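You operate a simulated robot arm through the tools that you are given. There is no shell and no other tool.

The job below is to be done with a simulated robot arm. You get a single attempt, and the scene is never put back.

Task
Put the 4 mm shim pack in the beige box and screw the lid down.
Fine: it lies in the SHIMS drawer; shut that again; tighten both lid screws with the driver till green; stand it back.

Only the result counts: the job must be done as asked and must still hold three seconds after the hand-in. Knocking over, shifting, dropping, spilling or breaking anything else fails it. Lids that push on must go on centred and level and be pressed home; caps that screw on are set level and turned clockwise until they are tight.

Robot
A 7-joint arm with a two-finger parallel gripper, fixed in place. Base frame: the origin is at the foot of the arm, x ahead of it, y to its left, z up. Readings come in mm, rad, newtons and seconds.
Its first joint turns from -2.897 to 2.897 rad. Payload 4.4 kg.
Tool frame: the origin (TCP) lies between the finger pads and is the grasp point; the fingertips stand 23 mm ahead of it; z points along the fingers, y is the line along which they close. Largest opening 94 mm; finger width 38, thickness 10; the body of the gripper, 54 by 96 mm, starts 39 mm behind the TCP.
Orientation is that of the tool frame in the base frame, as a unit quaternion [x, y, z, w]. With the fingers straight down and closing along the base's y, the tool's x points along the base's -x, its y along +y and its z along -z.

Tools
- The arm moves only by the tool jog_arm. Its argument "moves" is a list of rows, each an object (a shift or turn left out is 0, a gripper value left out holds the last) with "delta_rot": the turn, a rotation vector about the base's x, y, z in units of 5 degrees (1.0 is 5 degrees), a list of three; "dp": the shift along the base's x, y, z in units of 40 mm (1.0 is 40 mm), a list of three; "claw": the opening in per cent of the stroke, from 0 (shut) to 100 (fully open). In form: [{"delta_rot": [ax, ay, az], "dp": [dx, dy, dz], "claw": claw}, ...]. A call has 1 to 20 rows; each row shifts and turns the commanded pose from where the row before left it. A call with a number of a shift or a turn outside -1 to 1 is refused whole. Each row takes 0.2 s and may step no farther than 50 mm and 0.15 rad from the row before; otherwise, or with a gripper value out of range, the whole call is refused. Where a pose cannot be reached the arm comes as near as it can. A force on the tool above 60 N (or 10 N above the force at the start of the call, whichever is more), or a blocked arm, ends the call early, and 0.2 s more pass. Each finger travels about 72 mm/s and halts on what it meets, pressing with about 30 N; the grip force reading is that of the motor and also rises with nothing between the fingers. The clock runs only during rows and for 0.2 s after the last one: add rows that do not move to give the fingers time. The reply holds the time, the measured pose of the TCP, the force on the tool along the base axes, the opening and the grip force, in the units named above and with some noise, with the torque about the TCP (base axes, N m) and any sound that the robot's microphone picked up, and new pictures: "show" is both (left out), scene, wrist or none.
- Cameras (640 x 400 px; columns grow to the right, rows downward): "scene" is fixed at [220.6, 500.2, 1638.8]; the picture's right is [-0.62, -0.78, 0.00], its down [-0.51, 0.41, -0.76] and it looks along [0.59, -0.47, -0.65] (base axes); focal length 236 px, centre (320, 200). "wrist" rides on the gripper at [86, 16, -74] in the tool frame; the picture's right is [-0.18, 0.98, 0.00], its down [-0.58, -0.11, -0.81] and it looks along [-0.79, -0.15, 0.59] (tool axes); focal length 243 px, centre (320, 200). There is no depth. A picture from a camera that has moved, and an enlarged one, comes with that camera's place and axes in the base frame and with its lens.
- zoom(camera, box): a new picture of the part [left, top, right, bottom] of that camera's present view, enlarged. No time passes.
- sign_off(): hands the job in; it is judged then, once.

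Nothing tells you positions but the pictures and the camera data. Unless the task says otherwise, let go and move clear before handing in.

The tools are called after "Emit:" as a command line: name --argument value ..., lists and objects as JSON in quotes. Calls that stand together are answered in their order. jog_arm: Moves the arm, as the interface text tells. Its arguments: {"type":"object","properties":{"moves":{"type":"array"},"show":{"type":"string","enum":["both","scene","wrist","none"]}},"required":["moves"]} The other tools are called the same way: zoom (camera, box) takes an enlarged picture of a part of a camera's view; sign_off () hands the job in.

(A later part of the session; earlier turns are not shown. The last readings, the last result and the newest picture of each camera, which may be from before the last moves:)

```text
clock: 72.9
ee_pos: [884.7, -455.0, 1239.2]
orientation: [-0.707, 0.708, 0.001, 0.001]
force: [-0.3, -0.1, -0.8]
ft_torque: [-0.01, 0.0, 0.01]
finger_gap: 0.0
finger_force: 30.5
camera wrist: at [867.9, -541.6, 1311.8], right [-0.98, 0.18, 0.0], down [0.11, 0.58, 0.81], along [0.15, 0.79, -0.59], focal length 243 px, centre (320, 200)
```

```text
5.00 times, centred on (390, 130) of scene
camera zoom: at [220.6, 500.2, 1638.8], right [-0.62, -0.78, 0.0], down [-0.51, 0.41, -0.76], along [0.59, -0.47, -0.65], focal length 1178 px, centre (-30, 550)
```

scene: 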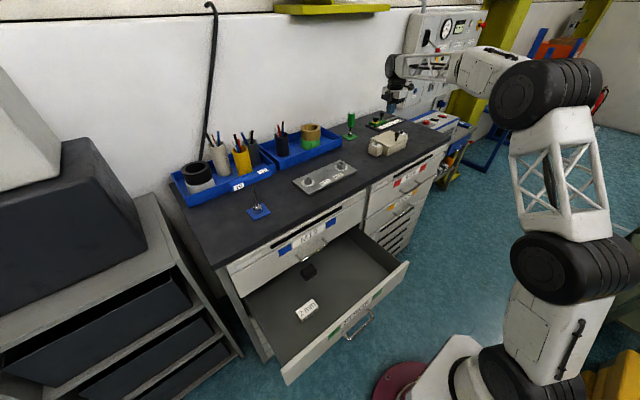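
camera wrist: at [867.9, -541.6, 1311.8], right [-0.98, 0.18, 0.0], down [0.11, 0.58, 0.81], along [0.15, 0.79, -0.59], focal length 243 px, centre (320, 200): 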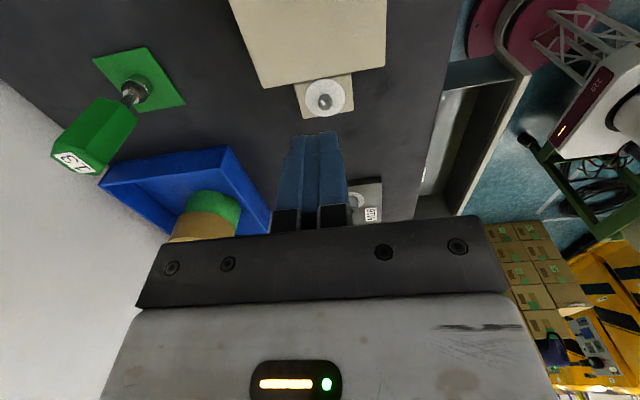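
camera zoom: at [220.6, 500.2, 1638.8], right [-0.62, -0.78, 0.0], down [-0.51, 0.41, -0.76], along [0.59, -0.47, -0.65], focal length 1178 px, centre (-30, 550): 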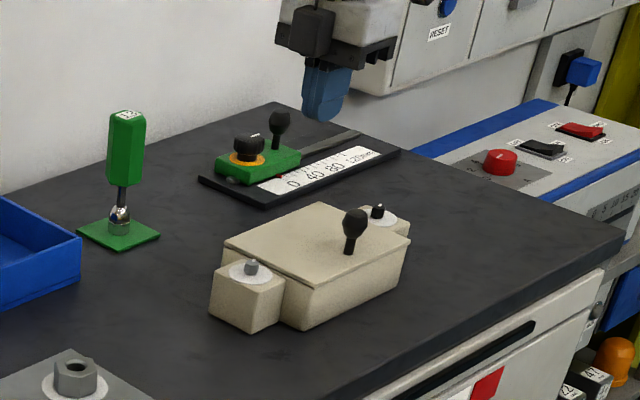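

The lid is closed and level. Before fetching the driver, I'll test how far the wrist can turn, since that sets the turning strategy.

Emit:
jog_arm --moves '[{"dp": [0, 0, 0.8], "delta_rot": [0, 0, 1]}, {"delta_rot": [0, 0, 1]}, {"delta_rot": [0, 0, 1]}, {"delta_rot": [0, 0, 1]}, {"delta_rot": [0, 0, 1]}, {"delta_rot": [0, 0, 1]}, {"delta_rot": [0, 0, 1]}, {"delta_rot": [0, 0, 1]}, {"delta_rot": [0, 0, 1]}, {"delta_rot": [0, 0, 1]}, {"delta_rot": [0, 0, 1]}, {"delta_rot": [0, 0, 1]}, {"delta_rot": [0, 0, 1]}, {"delta_rot": [0, 0, 1]}, {"delta_rot": [0, 0, 1]}, {"delta_rot": [0, 0, 1]}, {"delta_rot": [0, 0, 1]}, {"delta_rot": [0, 0, 1]}, {}]' --show "wrist"

```text
clock: 76.9
ee_pos: [882.5, -456.6, 1272.1]
orientation: [0.953, -0.304, 0.0, 0.001]
force: [-0.1, 0.8, -1.0]
ft_torque: [-0.03, 0.0, 0.0]
finger_gap: 0.1
finger_force: 30.0
out of reach, approached as far as the arm can: row 12, 13, 14, 15, 16, 17, 18
camera wrist: at [943.4, -519.6, 1345.6], right [-0.72, -0.69, 0.0], down [-0.41, 0.43, 0.81], along [-0.56, 0.58, -0.59], focal length 243 px, centre (320, 200)
```

wrist: 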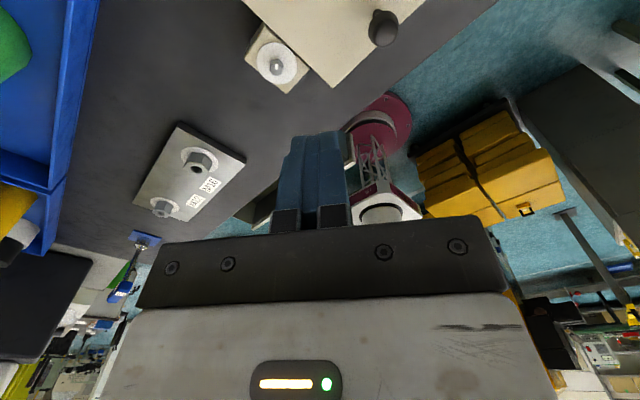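

The wrist can turn from about ψ=+145° downward, so a long clockwise stroke is available. I'll zoom on the grey screw to see its hex orientation.

Emit:
zoom --camera "wrist" --box '[240, 20, 330, 100]'

Emit:
zoom --camera "scene" --box '[360, 115, 420, 165]'

```text
5.00 times, centred on (285, 60) of wrist
camera zoom: at [943.4, -519.6, 1345.6], right [-0.72, -0.69, 0.0], down [-0.41, 0.43, 0.81], along [-0.56, 0.58, -0.59], focal length 1213 px, centre (495, 900)
```

zoom: 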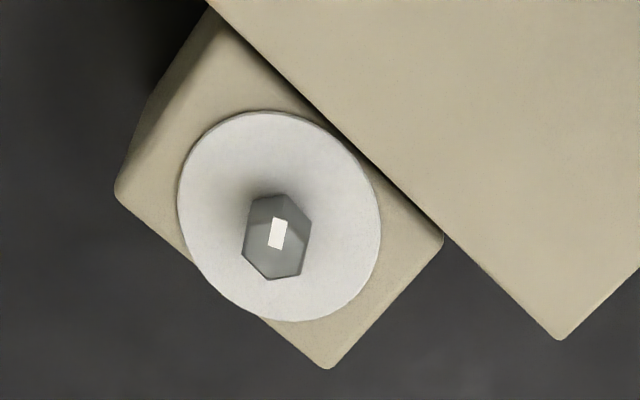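

```text
8.00 times, centred on (390, 140) of scene
camera zoom: at [220.6, 500.2, 1638.8], right [-0.62, -0.78, 0.0], down [-0.51, 0.41, -0.76], along [0.59, -0.47, -0.65], focal length 1885 px, centre (-240, 680)
```

zoom: 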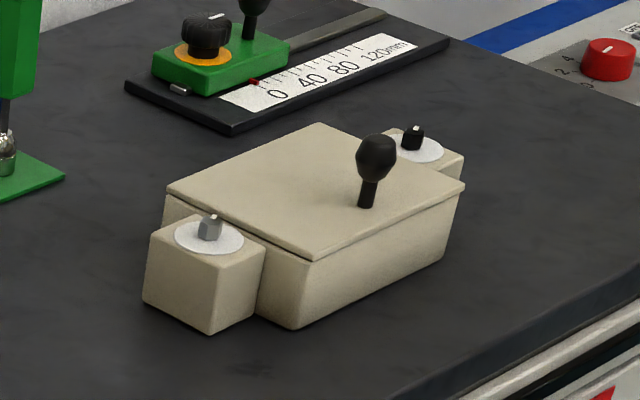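

Emit:
zoom --camera "wrist" --box '[268, 54, 290, 80]'

Emit:
zoom --camera "scene" --box '[372, 135, 384, 145]'

```text
15.38 times, centred on (279, 67) of wrist
camera zoom: at [943.4, -519.6, 1345.6], right [-0.72, -0.69, 0.0], down [-0.41, 0.43, 0.81], along [-0.56, 0.58, -0.59], focal length 3733 px, centre (951, 2246)
```

zoom: 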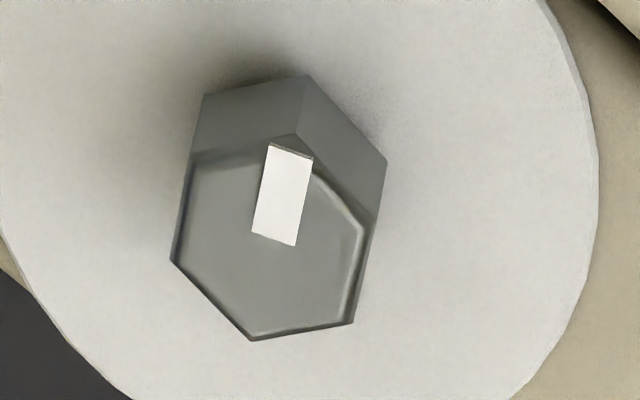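

```text
16.00 times, centred on (378, 140) of scene
camera zoom: at [220.6, 500.2, 1638.8], right [-0.62, -0.78, 0.0], down [-0.51, 0.41, -0.76], along [0.59, -0.47, -0.65], focal length 3771 px, centre (-608, 1160)
```

zoom: 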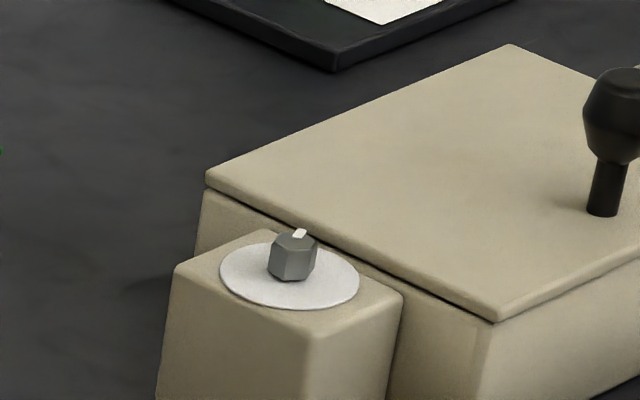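

The screw is a 13 mm hex at about (889.5, -397.5) with its top at z≈1080, and its hex orientation is measured. Now I'll go above the green driver, fingers open, closing along x to match the handle flats.

Emit:
jog_arm --moves '[{"dp": [0.5, 0.06, -0.08], "delta_rot": [0, 0, -1], "claw": 70}, {"dp": [0.5, 0.06, -0.08], "delta_rot": [0, 0, -1]}, {"dp": [0.5, 0.06, -0.08], "delta_rot": [0, 0, -1]}, {"dp": [0.5, 0.06, -0.08], "delta_rot": [0, 0, -1]}, {"dp": [0.5, 0.06, -0.08], "delta_rot": [0, 0, -1]}, {"dp": [0.5, 0.06, -0.08], "delta_rot": [0, 0, -1]}, {"dp": [0.5, 0.06, -0.08], "delta_rot": [0, 0, -1]}, {"dp": [0.5, 0.06, -0.08], "delta_rot": [0, 0, -1]}, {"dp": [0.5, 0.06, -0.08], "delta_rot": [0, 0, -1]}, {"dp": [0.5, 0.06, -0.08], "delta_rot": [0, 0, -1]}, {"dp": [0.5, 0.06, -0.08], "delta_rot": [0, 0, -0.93]}, {}]'

```text
clock: 79.5
ee_pos: [1102.5, -431.0, 1237.2]
orientation: [-0.706, 0.708, 0.001, -0.002]
force: [-0.8, -0.1, -0.8]
ft_torque: [-0.02, 0.01, -0.04]
finger_gap: 65.8
finger_force: 0.0
camera wrist: at [1085.6, -517.8, 1309.4], right [-0.98, 0.19, 0.0], down [0.11, 0.58, 0.81], along [0.15, 0.79, -0.59], focal length 243 px, centre (320, 200)
```

scene: 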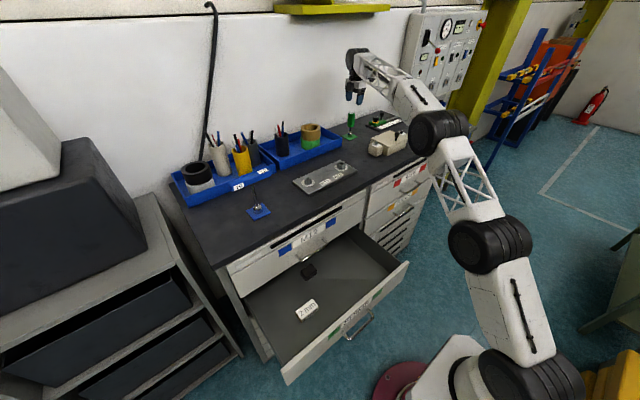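
wrist: 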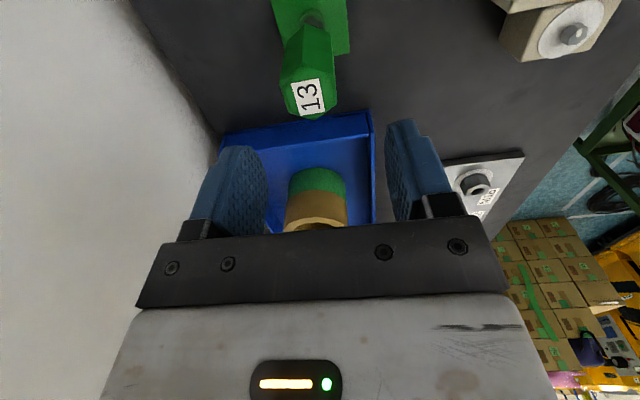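

Emit:
zoom --camera "wrist" --box '[260, 0, 360, 130]'

Emit:
zoom --camera "scene" --box '[330, 70, 375, 150]'

```text
3.08 times, centred on (310, 65) of wrist
camera zoom: at [1085.6, -517.8, 1309.4], right [-0.98, 0.19, 0.0], down [0.11, 0.58, 0.81], along [0.15, 0.79, -0.59], focal length 746 px, centre (351, 615)
```

zoom: 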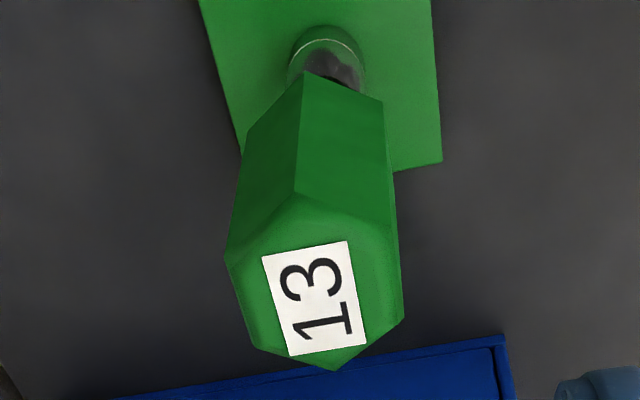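

```text
5.00 times, centred on (352, 110) of scene
camera zoom: at [220.6, 500.2, 1638.8], right [-0.62, -0.78, 0.0], down [-0.51, 0.41, -0.76], along [0.59, -0.47, -0.65], focal length 1178 px, centre (158, 650)
```

zoom: 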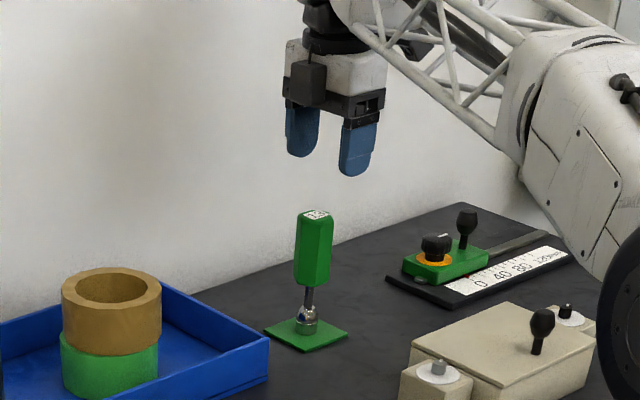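

The driver axis works out at (1110, -430.5) with its top at z≈1156. I'll descend around the handle with the fingers open.

Emit:
jog_arm --moves '[{"dp": [0.19, 0.01, -0.5]}, {"dp": [0, 0, -0.7]}, {"dp": [0, 0, -0.7]}, {}]'

Emit:
zoom --camera "wrist" --box '[220, 40, 420, 220]'

Emit:
zoom --camera "scene" --box '[330, 70, 380, 150]'

```text
clock: 80.5
ee_pos: [1109.6, -431.6, 1163.0]
orientation: [0.707, -0.707, 0.0, 0.002]
force: [-0.3, -0.9, 0.3]
ft_torque: [-0.03, -0.01, 0.01]
finger_gap: 66.0
finger_force: 0.0
camera wrist: at [1092.8, -517.5, 1235.8], right [-0.98, 0.18, 0.0], down [0.11, 0.58, 0.81], along [0.15, 0.79, -0.59], focal length 243 px, centre (320, 200)
```

scene: 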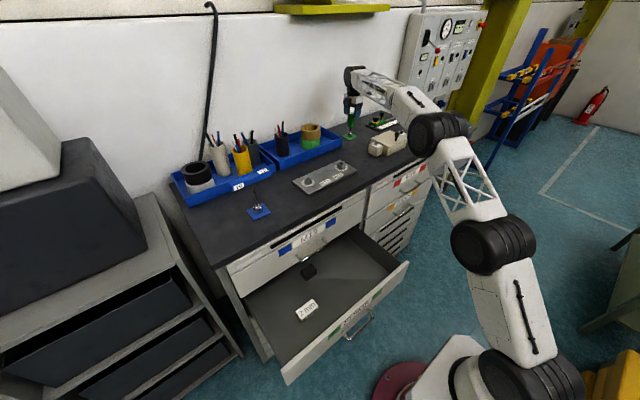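
wrist: 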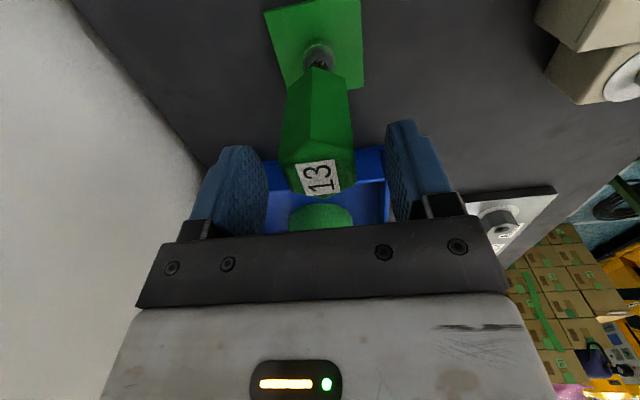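

```text
2.22 times, centred on (320, 130) of wrist
camera zoom: at [1092.8, -517.5, 1235.8], right [-0.98, 0.18, 0.0], down [0.11, 0.58, 0.81], along [0.15, 0.79, -0.59], focal length 539 px, centre (320, 356)
```

zoom: 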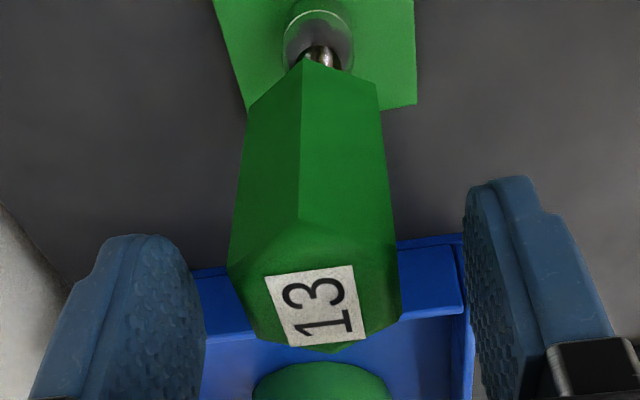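

```text
5.00 times, centred on (355, 110) of scene
camera zoom: at [220.6, 500.2, 1638.8], right [-0.62, -0.78, 0.0], down [-0.51, 0.41, -0.76], along [0.59, -0.47, -0.65], focal length 1178 px, centre (145, 650)
```

zoom: 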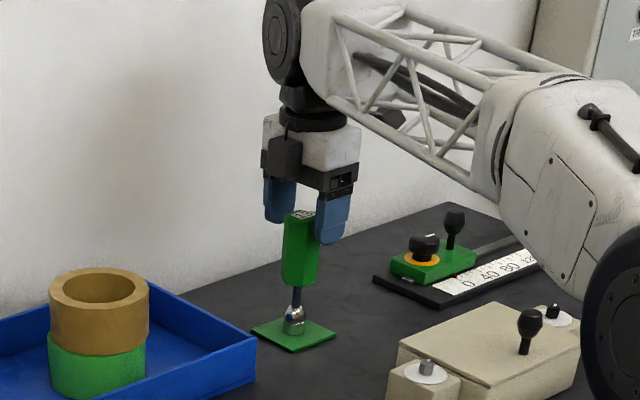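

The alignment looks good. I'll descend to the grasp height and close on the handle.

Emit:
jog_arm --moves '[{"dp": [0, 0.03, -0.45]}, {"dp": [0, 0, -0.42]}, {}]' --show "none"

Emit:
zoom --camera "wrist" --box '[220, 40, 420, 240]'

Emit:
zoom --camera "scene" --box '[330, 80, 380, 150]'

```text
clock: 81.3
ee_pos: [1110.4, -431.3, 1127.3]
orientation: [0.708, -0.707, -0.001, 0.002]
force: [0.2, -0.6, 0.2]
ft_torque: [0.02, 0.01, 0.01]
finger_gap: 66.0
finger_force: 0.0
```

```text
2.00 times, centred on (320, 140) of wrist
camera zoom: at [1093.7, -517.6, 1200.5], right [-0.98, 0.18, 0.0], down [0.11, 0.58, 0.81], along [0.15, 0.79, -0.59], focal length 485 px, centre (320, 320)
```

zoom: 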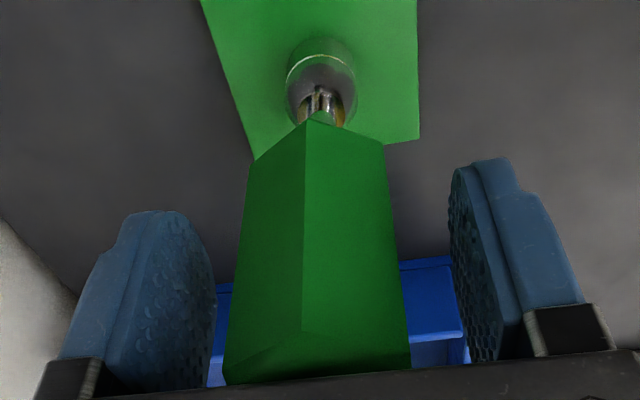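

```text
5.71 times, centred on (355, 115) of scene
camera zoom: at [220.6, 500.2, 1638.8], right [-0.62, -0.78, 0.0], down [-0.51, 0.41, -0.76], along [0.59, -0.47, -0.65], focal length 1347 px, centre (120, 686)
```

zoom: 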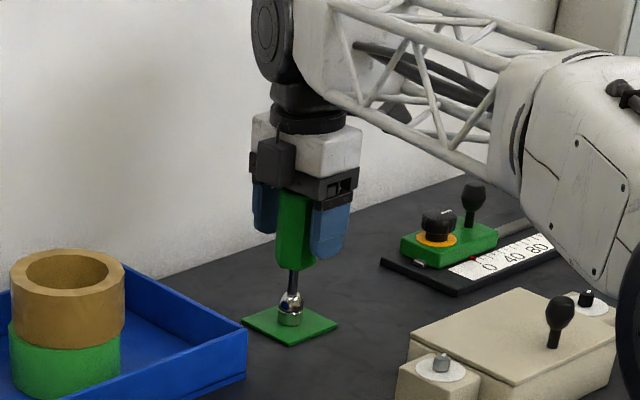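

Emit:
jog_arm --moves '[{"dp": [0, 0.025, 0], "claw": 30}, {"claw": 30}, {"claw": 0}, {"claw": 0}, {"claw": 0}]' --show "wrist"

Emit:
zoom --camera "scene" --box '[330, 80, 380, 150]'

```text
clock: 82.5
ee_pos: [1110.0, -429.3, 1127.0]
orientation: [-0.707, 0.707, 0.0, -0.002]
force: [-0.1, 0.0, 2.8]
ft_torque: [-0.04, -0.1, -0.01]
finger_gap: 36.2
finger_force: 30.2
camera wrist: at [1093.5, -515.8, 1200.7], right [-0.98, 0.18, 0.0], down [0.11, 0.58, 0.81], along [0.15, 0.79, -0.59], focal length 243 px, centre (320, 200)
```

wrist: 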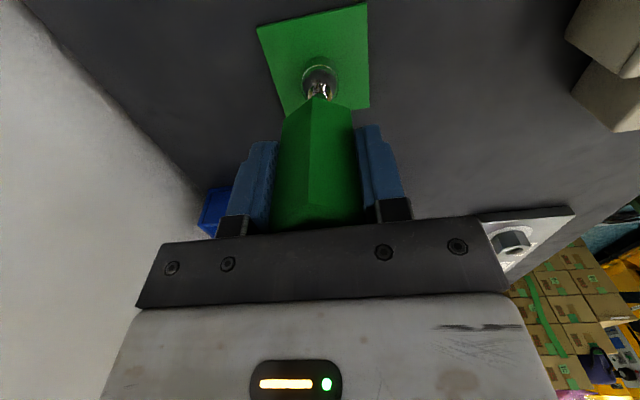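

```text
5.71 times, centred on (355, 115) of scene
camera zoom: at [220.6, 500.2, 1638.8], right [-0.62, -0.78, 0.0], down [-0.51, 0.41, -0.76], along [0.59, -0.47, -0.65], focal length 1347 px, centre (120, 686)
```

zoom: 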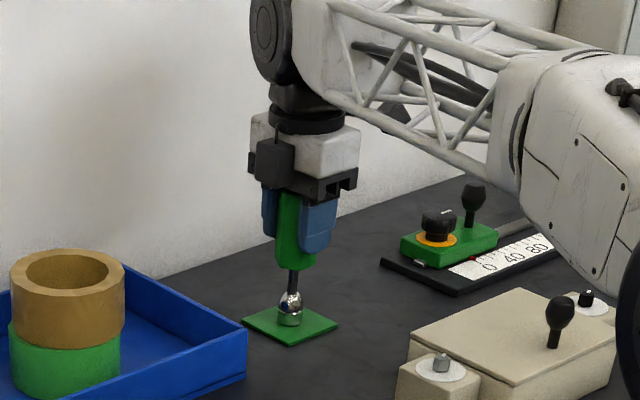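

The handle is gripped (36 mm across flats) at TCP (1110, -429.5, 1127), which I'll remember for putting it back. Now I'll lift it straight up.

Emit:
jog_arm --moves '[{"dp": [0, 0, 0.15]}, {"dp": [0, 0, 0.25]}, {"dp": [0, 0, 0.5]}, {"dp": [0, 0, 0.6]}, {"dp": [0, 0, 0.6]}, {}]'

Emit:
zoom --camera "scene" --box '[330, 60, 390, 150]'

Emit:
zoom --camera "wrist" --box '[230, 0, 410, 220]'

```text
clock: 83.9
ee_pos: [1109.5, -427.5, 1210.1]
orientation: [-0.707, 0.708, 0.0, -0.002]
force: [-0.3, -0.3, -1.6]
ft_torque: [-0.01, 0.0, -0.02]
finger_gap: 36.1
finger_force: 29.8
camera wrist: at [1092.5, -513.9, 1282.5], right [-0.98, 0.18, 0.0], down [0.11, 0.58, 0.81], along [0.15, 0.79, -0.59], focal length 243 px, centre (320, 200)
```

scene: 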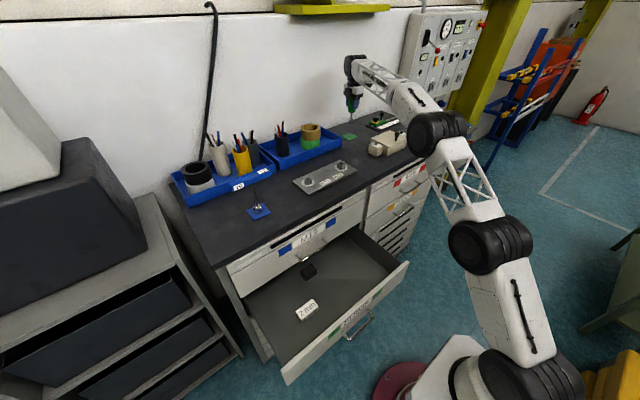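
wrist: 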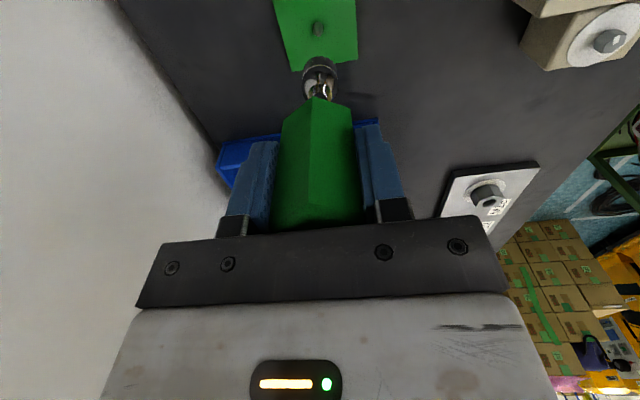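

```text
4.44 times, centred on (360, 105) of scene
camera zoom: at [220.6, 500.2, 1638.8], right [-0.62, -0.78, 0.0], down [-0.51, 0.41, -0.76], along [0.59, -0.47, -0.65], focal length 1047 px, centre (142, 622)
```

zoom: 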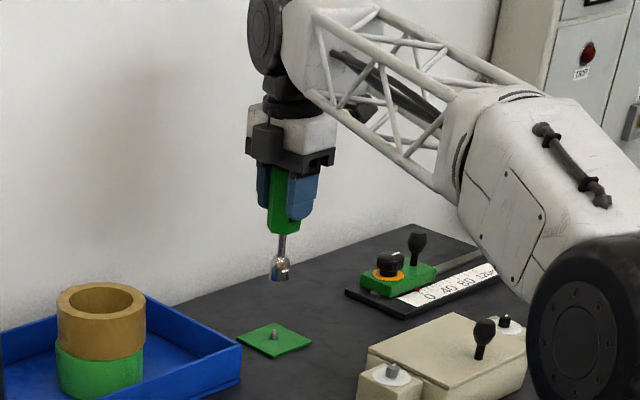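

```text
1.82 times, centred on (320, 110) of wrist
camera zoom: at [1092.5, -513.9, 1282.5], right [-0.98, 0.18, 0.0], down [0.11, 0.58, 0.81], along [0.15, 0.79, -0.59], focal length 441 px, centre (320, 364)
```

zoom: 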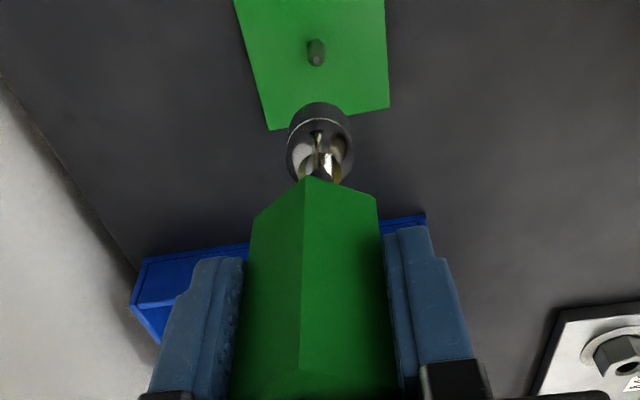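

The driver is out of its stand and the stand has a small round peg. Next I'll carry it over the grey screw and turn to ψ≈114° so the hexes should line up.

Emit:
jog_arm --moves '[{"dp": [-0.5, 0.068, 0.05], "delta_rot": [0, 0, 1]}, {"dp": [-0.5, 0.068, 0.05], "delta_rot": [0, 0, 1]}, {"dp": [-0.5, 0.068, 0], "delta_rot": [0, 0, 1]}, {"dp": [-0.5, 0.068, 0], "delta_rot": [0, 0, 1]}, {"dp": [-0.5, 0.068, 0], "delta_rot": [0, 0, 0.9]}, {"dp": [-0.5, 0.068, 0]}, {"dp": [-0.5, 0.068, 0]}, {"dp": [-0.5, 0.068, 0]}, {"dp": [-0.5, 0.068, 0]}, {"dp": [-0.5, 0.068, 0]}, {"dp": [-0.5, 0.068, 0]}, {}, {}]'

Emit:
zoom --camera "scene" --box '[365, 100, 401, 150]'

Emit:
zoom --camera "wrist" --box '[270, 40, 370, 130]'

```text
clock: 86.7
ee_pos: [891.5, -399.4, 1214.5]
orientation: [0.841, -0.541, -0.001, 0.002]
force: [0.3, -0.2, -1.2]
ft_torque: [0.02, 0.01, 0.03]
finger_gap: 36.0
finger_force: 29.6
camera wrist: at [912.0, -484.4, 1287.3], right [-0.97, -0.24, 0.0], down [-0.14, 0.58, 0.81], along [-0.19, 0.78, -0.59], focal length 243 px, centre (320, 200)
```

scene: 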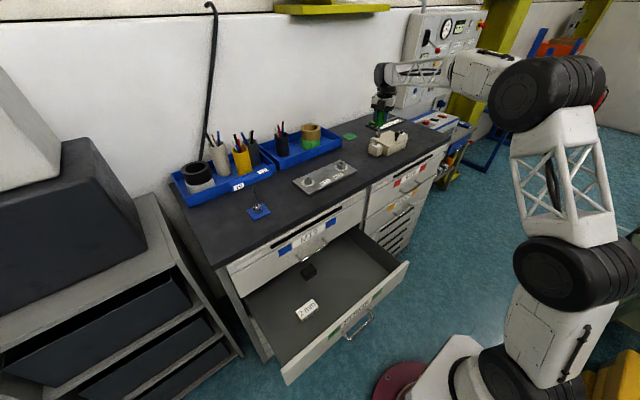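
wrist: 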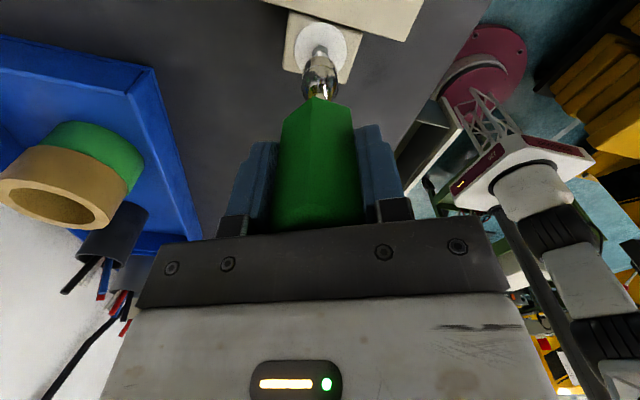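

```text
8.00 times, centred on (383, 125) of scene
camera zoom: at [220.6, 500.2, 1638.8], right [-0.62, -0.78, 0.0], down [-0.51, 0.41, -0.76], along [0.59, -0.47, -0.65], focal length 1885 px, centre (-184, 800)
```

zoom: 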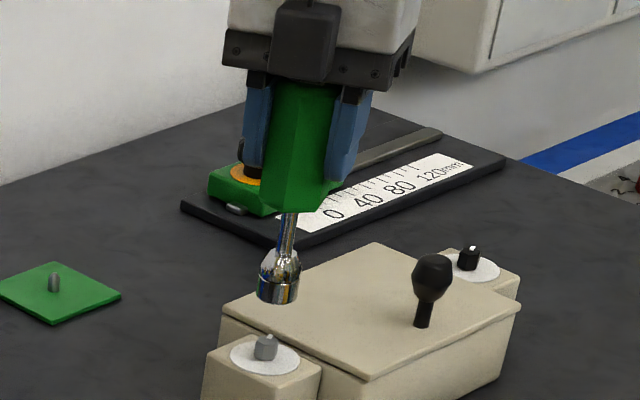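

```text
4.44 times, centred on (320, 85) of wrist
camera zoom: at [912.0, -484.4, 1287.3], right [-0.97, -0.24, 0.0], down [-0.14, 0.58, 0.81], along [-0.19, 0.78, -0.59], focal length 1078 px, centre (320, 711)
```

zoom: 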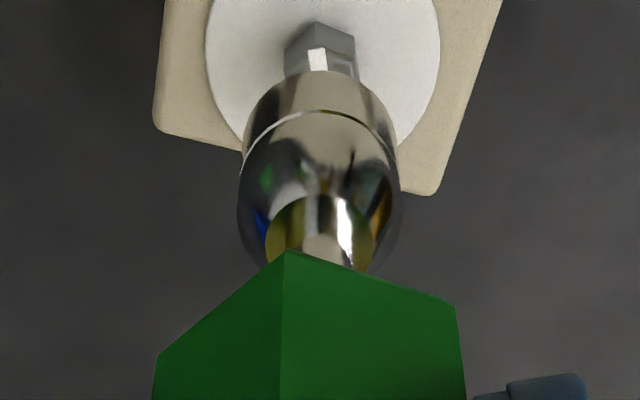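

I'll zoom tighter from both cameras to measure the offset between socket and screw.

Emit:
zoom --camera "scene" --box '[371, 130, 387, 147]'

Emit:
zoom --camera "wrist" --box '[295, 40, 345, 90]'

```text
16.00 times, centred on (379, 138) of scene
camera zoom: at [220.6, 500.2, 1638.8], right [-0.62, -0.78, 0.0], down [-0.51, 0.41, -0.76], along [0.59, -0.47, -0.65], focal length 3771 px, centre (-624, 1184)
```

zoom: 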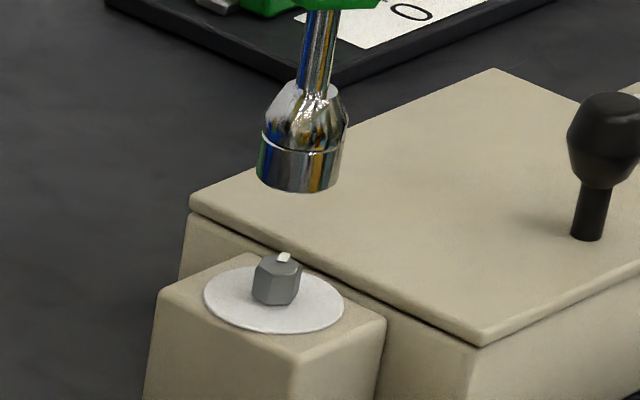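

```text
8.00 times, centred on (320, 65) of wrist
camera zoom: at [912.0, -484.4, 1287.3], right [-0.97, -0.24, 0.0], down [-0.14, 0.58, 0.81], along [-0.19, 0.78, -0.59], focal length 1941 px, centre (320, 1280)
```

zoom: 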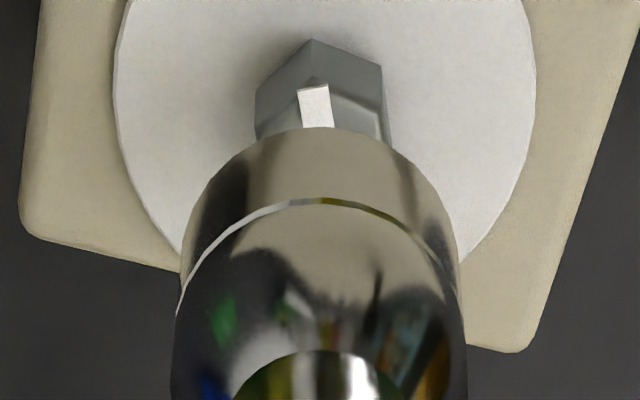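

The socket is about 3 mm too far toward -y. I'll correct that, lower to just above the head, and re-measure.

Emit:
jog_arm --moves '[{"dp": [-0.018, 0.065, -0.25]}, {"dp": [0, 0, -0.25]}, {}, {}]' --show "none"

Emit:
zoom --camera "scene" --box '[371, 130, 387, 147]'

Emit:
zoom --camera "wrist" --box '[295, 40, 345, 90]'

```text
clock: 87.7
ee_pos: [890.8, -396.4, 1193.9]
orientation: [0.841, -0.541, 0.0, 0.002]
force: [-0.8, 0.2, -1.4]
ft_torque: [0.01, 0.03, 0.02]
finger_gap: 36.2
finger_force: 30.2
```

```text
16.00 times, centred on (379, 138) of scene
camera zoom: at [220.6, 500.2, 1638.8], right [-0.62, -0.78, 0.0], down [-0.51, 0.41, -0.76], along [0.59, -0.47, -0.65], focal length 3771 px, centre (-624, 1184)
```

zoom: 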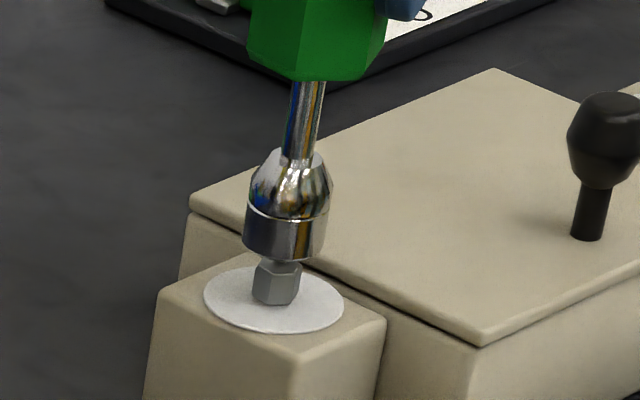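

```text
8.00 times, centred on (320, 65) of wrist
camera zoom: at [910.9, -481.4, 1266.3], right [-0.97, -0.24, 0.0], down [-0.14, 0.58, 0.81], along [-0.19, 0.78, -0.59], focal length 1941 px, centre (320, 1280)
```

zoom: 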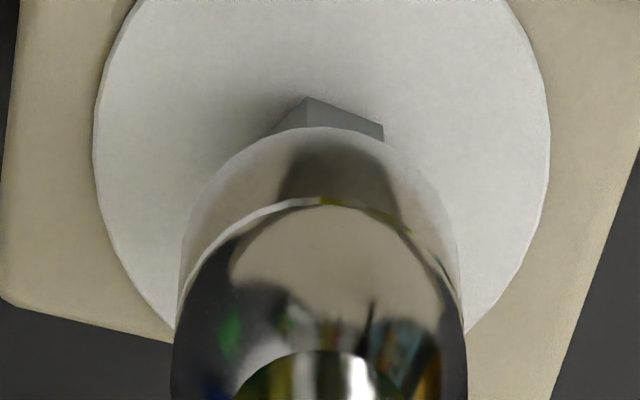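

Emit:
zoom --camera "scene" --box '[374, 134, 384, 144]'

```text
16.00 times, centred on (379, 139) of scene
camera zoom: at [220.6, 500.2, 1638.8], right [-0.62, -0.78, 0.0], down [-0.51, 0.41, -0.76], along [0.59, -0.47, -0.65], focal length 3771 px, centre (-624, 1176)
```

zoom: 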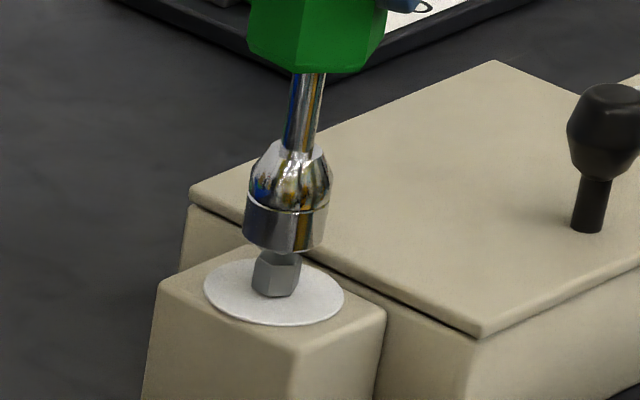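

Emit:
jog_arm --moves '[{"dp": [-0.012, 0.045, 0]}, {}, {}]' --show "none"

Emit:
zoom --camera "scene" --box '[374, 134, 384, 144]'

Emit:
zoom --camera "wrist" --box '[300, 40, 340, 80]'

```text
clock: 88.5
ee_pos: [889.0, -394.2, 1195.2]
orientation: [0.841, -0.541, 0.0, 0.002]
force: [-0.4, -0.5, -1.4]
ft_torque: [-0.02, 0.03, -0.01]
finger_gap: 36.3
finger_force: 29.7
```

```text
16.00 times, centred on (379, 139) of scene
camera zoom: at [220.6, 500.2, 1638.8], right [-0.62, -0.78, 0.0], down [-0.51, 0.41, -0.76], along [0.59, -0.47, -0.65], focal length 3771 px, centre (-624, 1176)
```

zoom: 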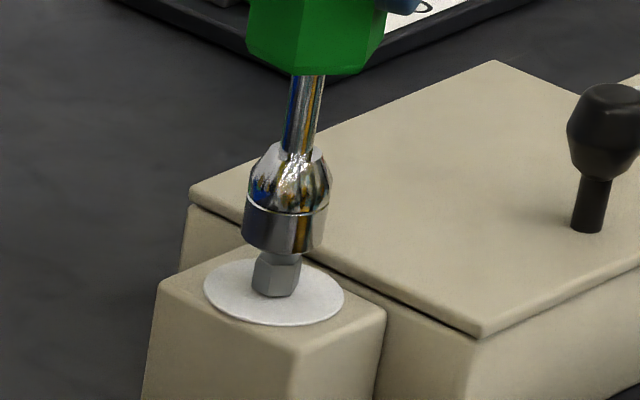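

```text
10.00 times, centred on (320, 60) of wrist
camera zoom: at [909.7, -479.6, 1266.7], right [-0.97, -0.24, 0.0], down [-0.14, 0.58, 0.81], along [-0.19, 0.78, -0.59], focal length 2426 px, centre (320, 1600)
```

zoom: 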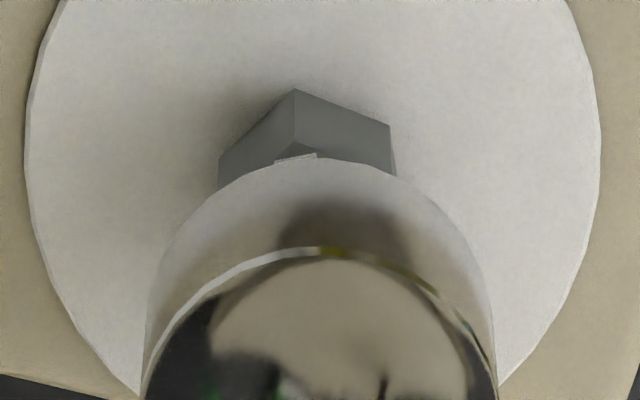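

Emit:
jog_arm --moves '[{"dp": [0.02, 0.018, 0]}, {}, {}, {}]' --show "none"

Emit:
zoom --camera "scene" --box '[374, 134, 384, 144]'

Emit:
zoom --camera "wrist" --box '[300, 40, 340, 80]'

```text
clock: 89.5
ee_pos: [889.3, -393.3, 1193.3]
orientation: [0.841, -0.541, 0.0, 0.002]
force: [0.1, -0.2, -1.9]
ft_torque: [0.01, -0.03, -0.03]
finger_gap: 36.4
finger_force: 29.6
```

```text
16.00 times, centred on (379, 139) of scene
camera zoom: at [220.6, 500.2, 1638.8], right [-0.62, -0.78, 0.0], down [-0.51, 0.41, -0.76], along [0.59, -0.47, -0.65], focal length 3771 px, centre (-624, 1176)
```

zoom: 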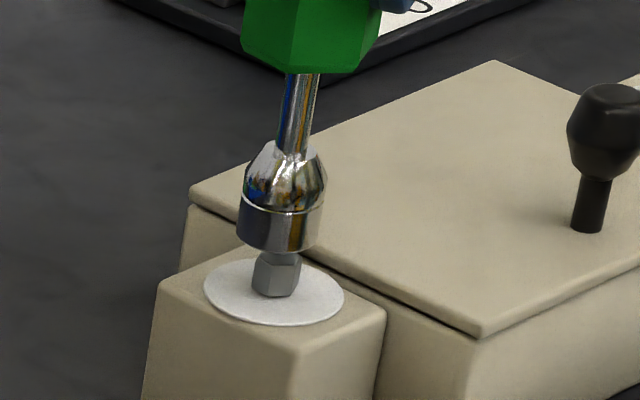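

```text
10.00 times, centred on (320, 60) of wrist
camera zoom: at [911.1, -478.8, 1266.8], right [-0.97, -0.24, 0.0], down [-0.14, 0.58, 0.81], along [-0.19, 0.78, -0.59], focal length 2426 px, centre (320, 1600)
```

zoom: 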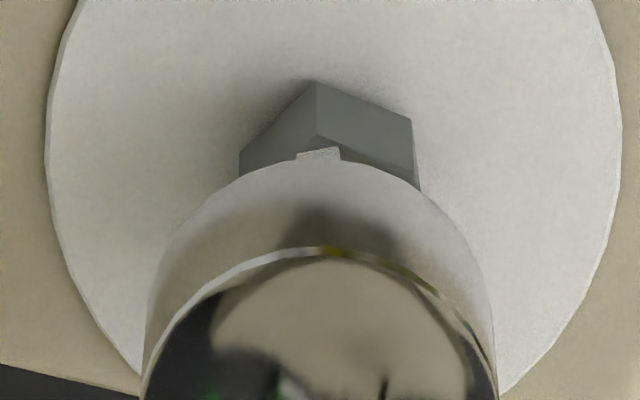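

Emit:
jog_arm --moves '[{"dp": [-0.015, 0.01, 0]}, {}, {}, {}]' --show "none"

Emit:
zoom --camera "scene" --box '[374, 134, 384, 144]'

Emit:
zoom --camera "wrist" --box '[300, 40, 340, 80]'

```text
clock: 90.5
ee_pos: [889.6, -393.3, 1194.7]
orientation: [0.841, -0.541, 0.0, 0.002]
force: [0.3, 0.0, -0.8]
ft_torque: [-0.02, -0.01, 0.0]
finger_gap: 36.1
finger_force: 29.7
```

```text
16.00 times, centred on (379, 139) of scene
camera zoom: at [220.6, 500.2, 1638.8], right [-0.62, -0.78, 0.0], down [-0.51, 0.41, -0.76], along [0.59, -0.47, -0.65], focal length 3771 px, centre (-624, 1176)
```

zoom: 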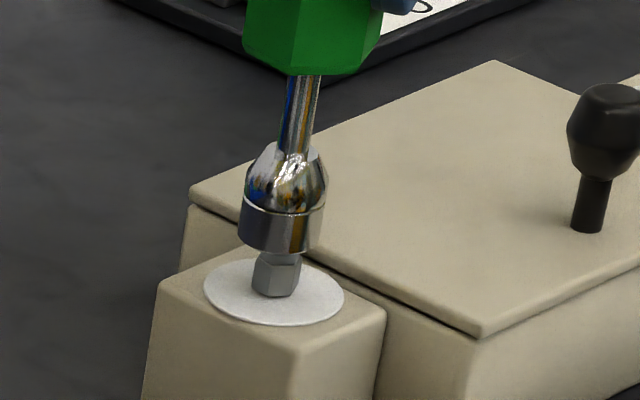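

```text
10.00 times, centred on (320, 60) of wrist
camera zoom: at [910.2, -478.5, 1266.8], right [-0.97, -0.24, 0.0], down [-0.14, 0.58, 0.81], along [-0.19, 0.78, -0.59], focal length 2426 px, centre (320, 1600)
```

zoom: 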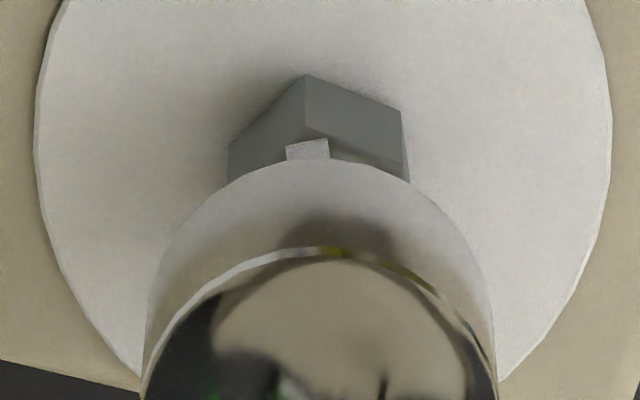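

The socket is aligned over the screw within about half a millimetre. I'll lower slowly and watch force.

Emit:
jog_arm --moves '[{"dp": [0, 0, -0.08]}, {"dp": [0, 0, -0.07]}, {}]' --show "none"

Emit:
zoom --camera "scene" --box '[374, 134, 384, 144]'

```text
clock: 91.3
ee_pos: [888.8, -391.9, 1188.0]
orientation: [0.841, -0.541, 0.0, 0.002]
force: [0.6, -0.5, -1.6]
ft_torque: [-0.01, -0.01, -0.02]
finger_gap: 36.2
finger_force: 30.6
```

```text
16.00 times, centred on (379, 139) of scene
camera zoom: at [220.6, 500.2, 1638.8], right [-0.62, -0.78, 0.0], down [-0.51, 0.41, -0.76], along [0.59, -0.47, -0.65], focal length 3771 px, centre (-624, 1176)
```

zoom: 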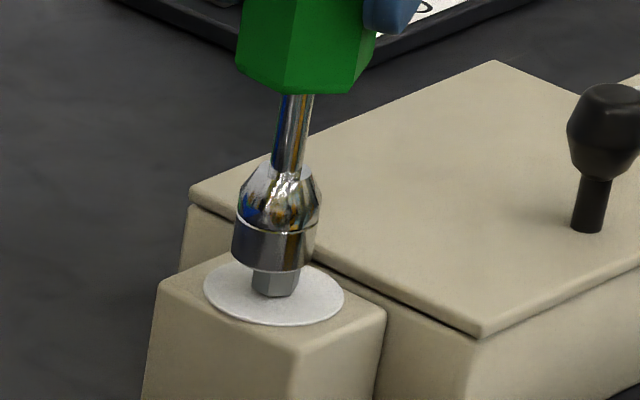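

Emit:
zoom --camera "wrist" --box '[300, 30, 340, 70]'

```text
10.00 times, centred on (320, 50) of wrist
camera zoom: at [910.6, -477.2, 1261.0], right [-0.97, -0.24, 0.0], down [-0.14, 0.58, 0.81], along [-0.19, 0.78, -0.59], focal length 2426 px, centre (320, 1700)
```

zoom: 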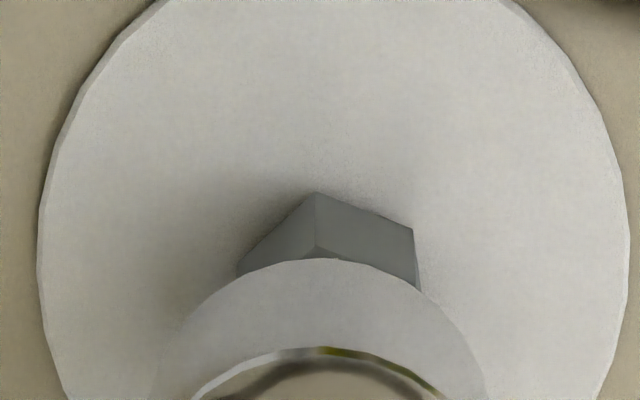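

Emit:
jog_arm --moves '[{"dp": [-0.008, -0.02, 0]}, {}, {}]' --show "none"

Emit:
zoom --camera "scene" --box '[374, 134, 384, 144]'

Emit:
zoom --camera "wrist" --box '[300, 30, 340, 70]'

```text
clock: 92.1
ee_pos: [889.0, -393.1, 1188.0]
orientation: [0.842, -0.54, -0.001, 0.002]
force: [0.0, -0.2, -1.6]
ft_torque: [0.03, 0.0, -0.03]
finger_gap: 36.2
finger_force: 29.7
```

```text
16.00 times, centred on (379, 139) of scene
camera zoom: at [220.6, 500.2, 1638.8], right [-0.62, -0.78, 0.0], down [-0.51, 0.41, -0.76], along [0.59, -0.47, -0.65], focal length 3771 px, centre (-624, 1176)
```

zoom: 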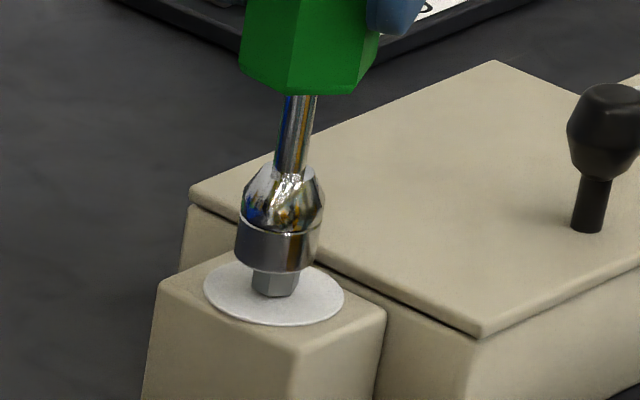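

```text
10.00 times, centred on (320, 50) of wrist
camera zoom: at [910.0, -478.0, 1260.7], right [-0.97, -0.24, 0.0], down [-0.14, 0.58, 0.81], along [-0.19, 0.78, -0.59], focal length 2426 px, centre (320, 1700)
```

zoom: 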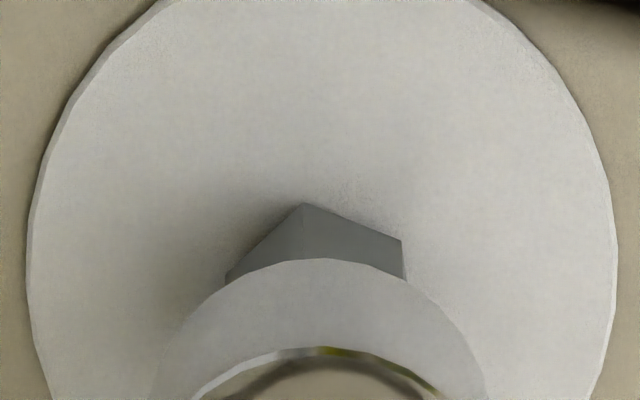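

Emit:
jog_arm --moves '[{"dp": [0.007, 0.005, -0.05]}, {}, {}]' --show "none"

Emit:
zoom --camera "scene" --box '[374, 134, 384, 144]'

Emit:
zoom --camera "wrist" --box '[300, 30, 340, 70]'

```text
clock: 92.9
ee_pos: [889.9, -393.0, 1186.5]
orientation: [0.841, -0.541, -0.001, 0.001]
force: [-0.6, 0.7, -2.4]
ft_torque: [0.01, 0.01, 0.0]
finger_gap: 36.1
finger_force: 30.3
```

```text
16.00 times, centred on (379, 139) of scene
camera zoom: at [220.6, 500.2, 1638.8], right [-0.62, -0.78, 0.0], down [-0.51, 0.41, -0.76], along [0.59, -0.47, -0.65], focal length 3771 px, centre (-624, 1176)
```

zoom: 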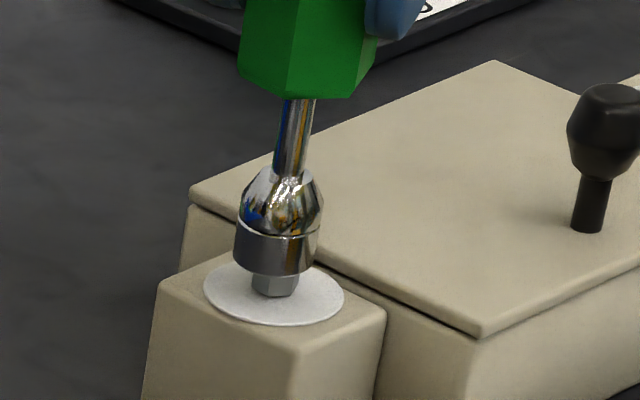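

```text
10.00 times, centred on (320, 50) of wrist
camera zoom: at [910.3, -477.9, 1259.4], right [-0.97, -0.24, 0.0], down [-0.14, 0.58, 0.81], along [-0.19, 0.78, -0.59], focal length 2426 px, centre (320, 1700)
```

zoom: 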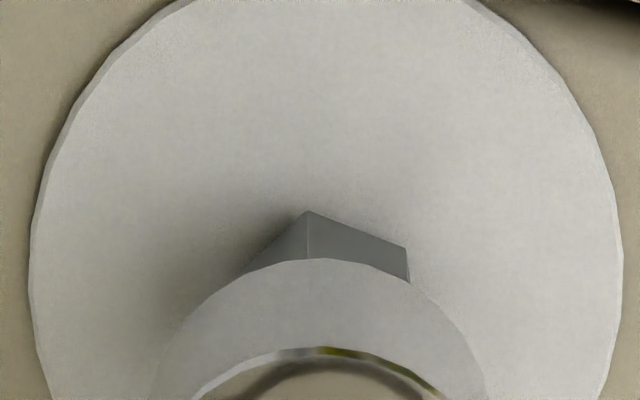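

No contact force so far and the socket is starting to cover the head. I'll continue lowering in small steps.

Emit:
jog_arm --moves '[{"dp": [0, 0, -0.05]}, {"dp": [0, 0, -0.05]}, {}]' --show "none"

Emit:
zoom --camera "scene" --box '[374, 134, 384, 144]'

Emit:
zoom --camera "wrist" --box '[300, 30, 340, 70]'

```text
clock: 93.7
ee_pos: [889.6, -392.7, 1184.0]
orientation: [0.841, -0.541, 0.001, 0.002]
force: [-1.4, -9.9, 12.2]
ft_torque: [-1.02, 0.02, 0.0]
finger_gap: 36.1
finger_force: 29.9
```

```text
16.00 times, centred on (379, 139) of scene
camera zoom: at [220.6, 500.2, 1638.8], right [-0.62, -0.78, 0.0], down [-0.51, 0.41, -0.76], along [0.59, -0.47, -0.65], focal length 3771 px, centre (-624, 1176)
```

zoom: 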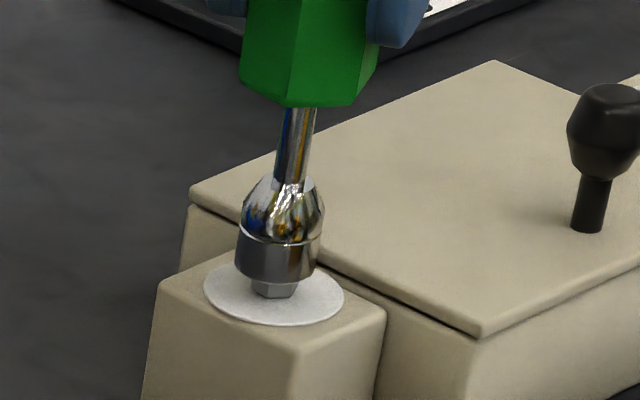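

```text
10.00 times, centred on (320, 50) of wrist
camera zoom: at [909.9, -478.9, 1256.7], right [-0.97, -0.24, 0.0], down [-0.14, 0.58, 0.8], along [-0.19, 0.78, -0.59], focal length 2426 px, centre (320, 1700)
```

zoom: 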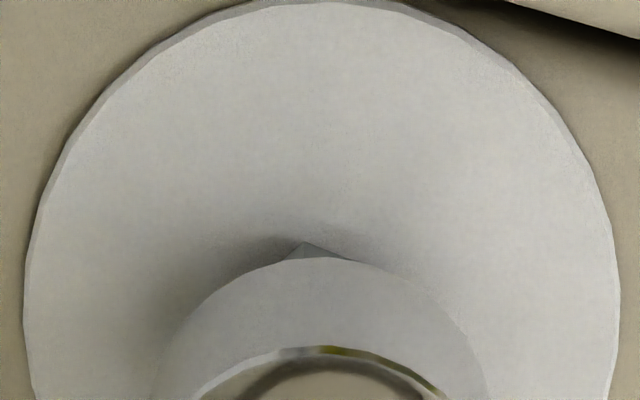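

There's light contact at about head height, so the hex probably isn't engaged yet. I'll relieve the side force and rotate clockwise slowly with light pressure to let it drop on.

Emit:
jog_arm --moves '[{"dp": [0, -0.01, 0]}, {"delta_rot": [0, 0, -0.5]}, {"delta_rot": [0, 0, -0.5]}, {}]' --show "none"

Emit:
zoom --camera "scene" --box '[374, 134, 384, 144]'

```text
clock: 94.7
ee_pos: [888.8, -392.2, 1182.2]
orientation: [0.817, -0.577, -0.001, 0.002]
force: [0.4, -0.4, -2.2]
ft_torque: [0.0, 0.01, 0.0]
finger_gap: 36.0
finger_force: 30.4
```

```text
16.00 times, centred on (379, 139) of scene
camera zoom: at [220.6, 500.2, 1638.8], right [-0.62, -0.78, 0.0], down [-0.51, 0.41, -0.76], along [0.59, -0.47, -0.65], focal length 3771 px, centre (-624, 1176)
```

zoom: 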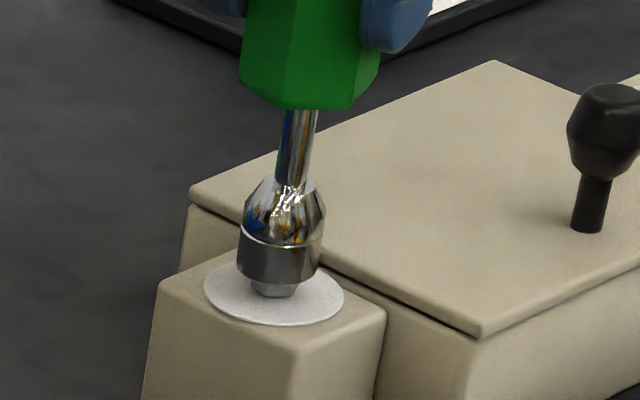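

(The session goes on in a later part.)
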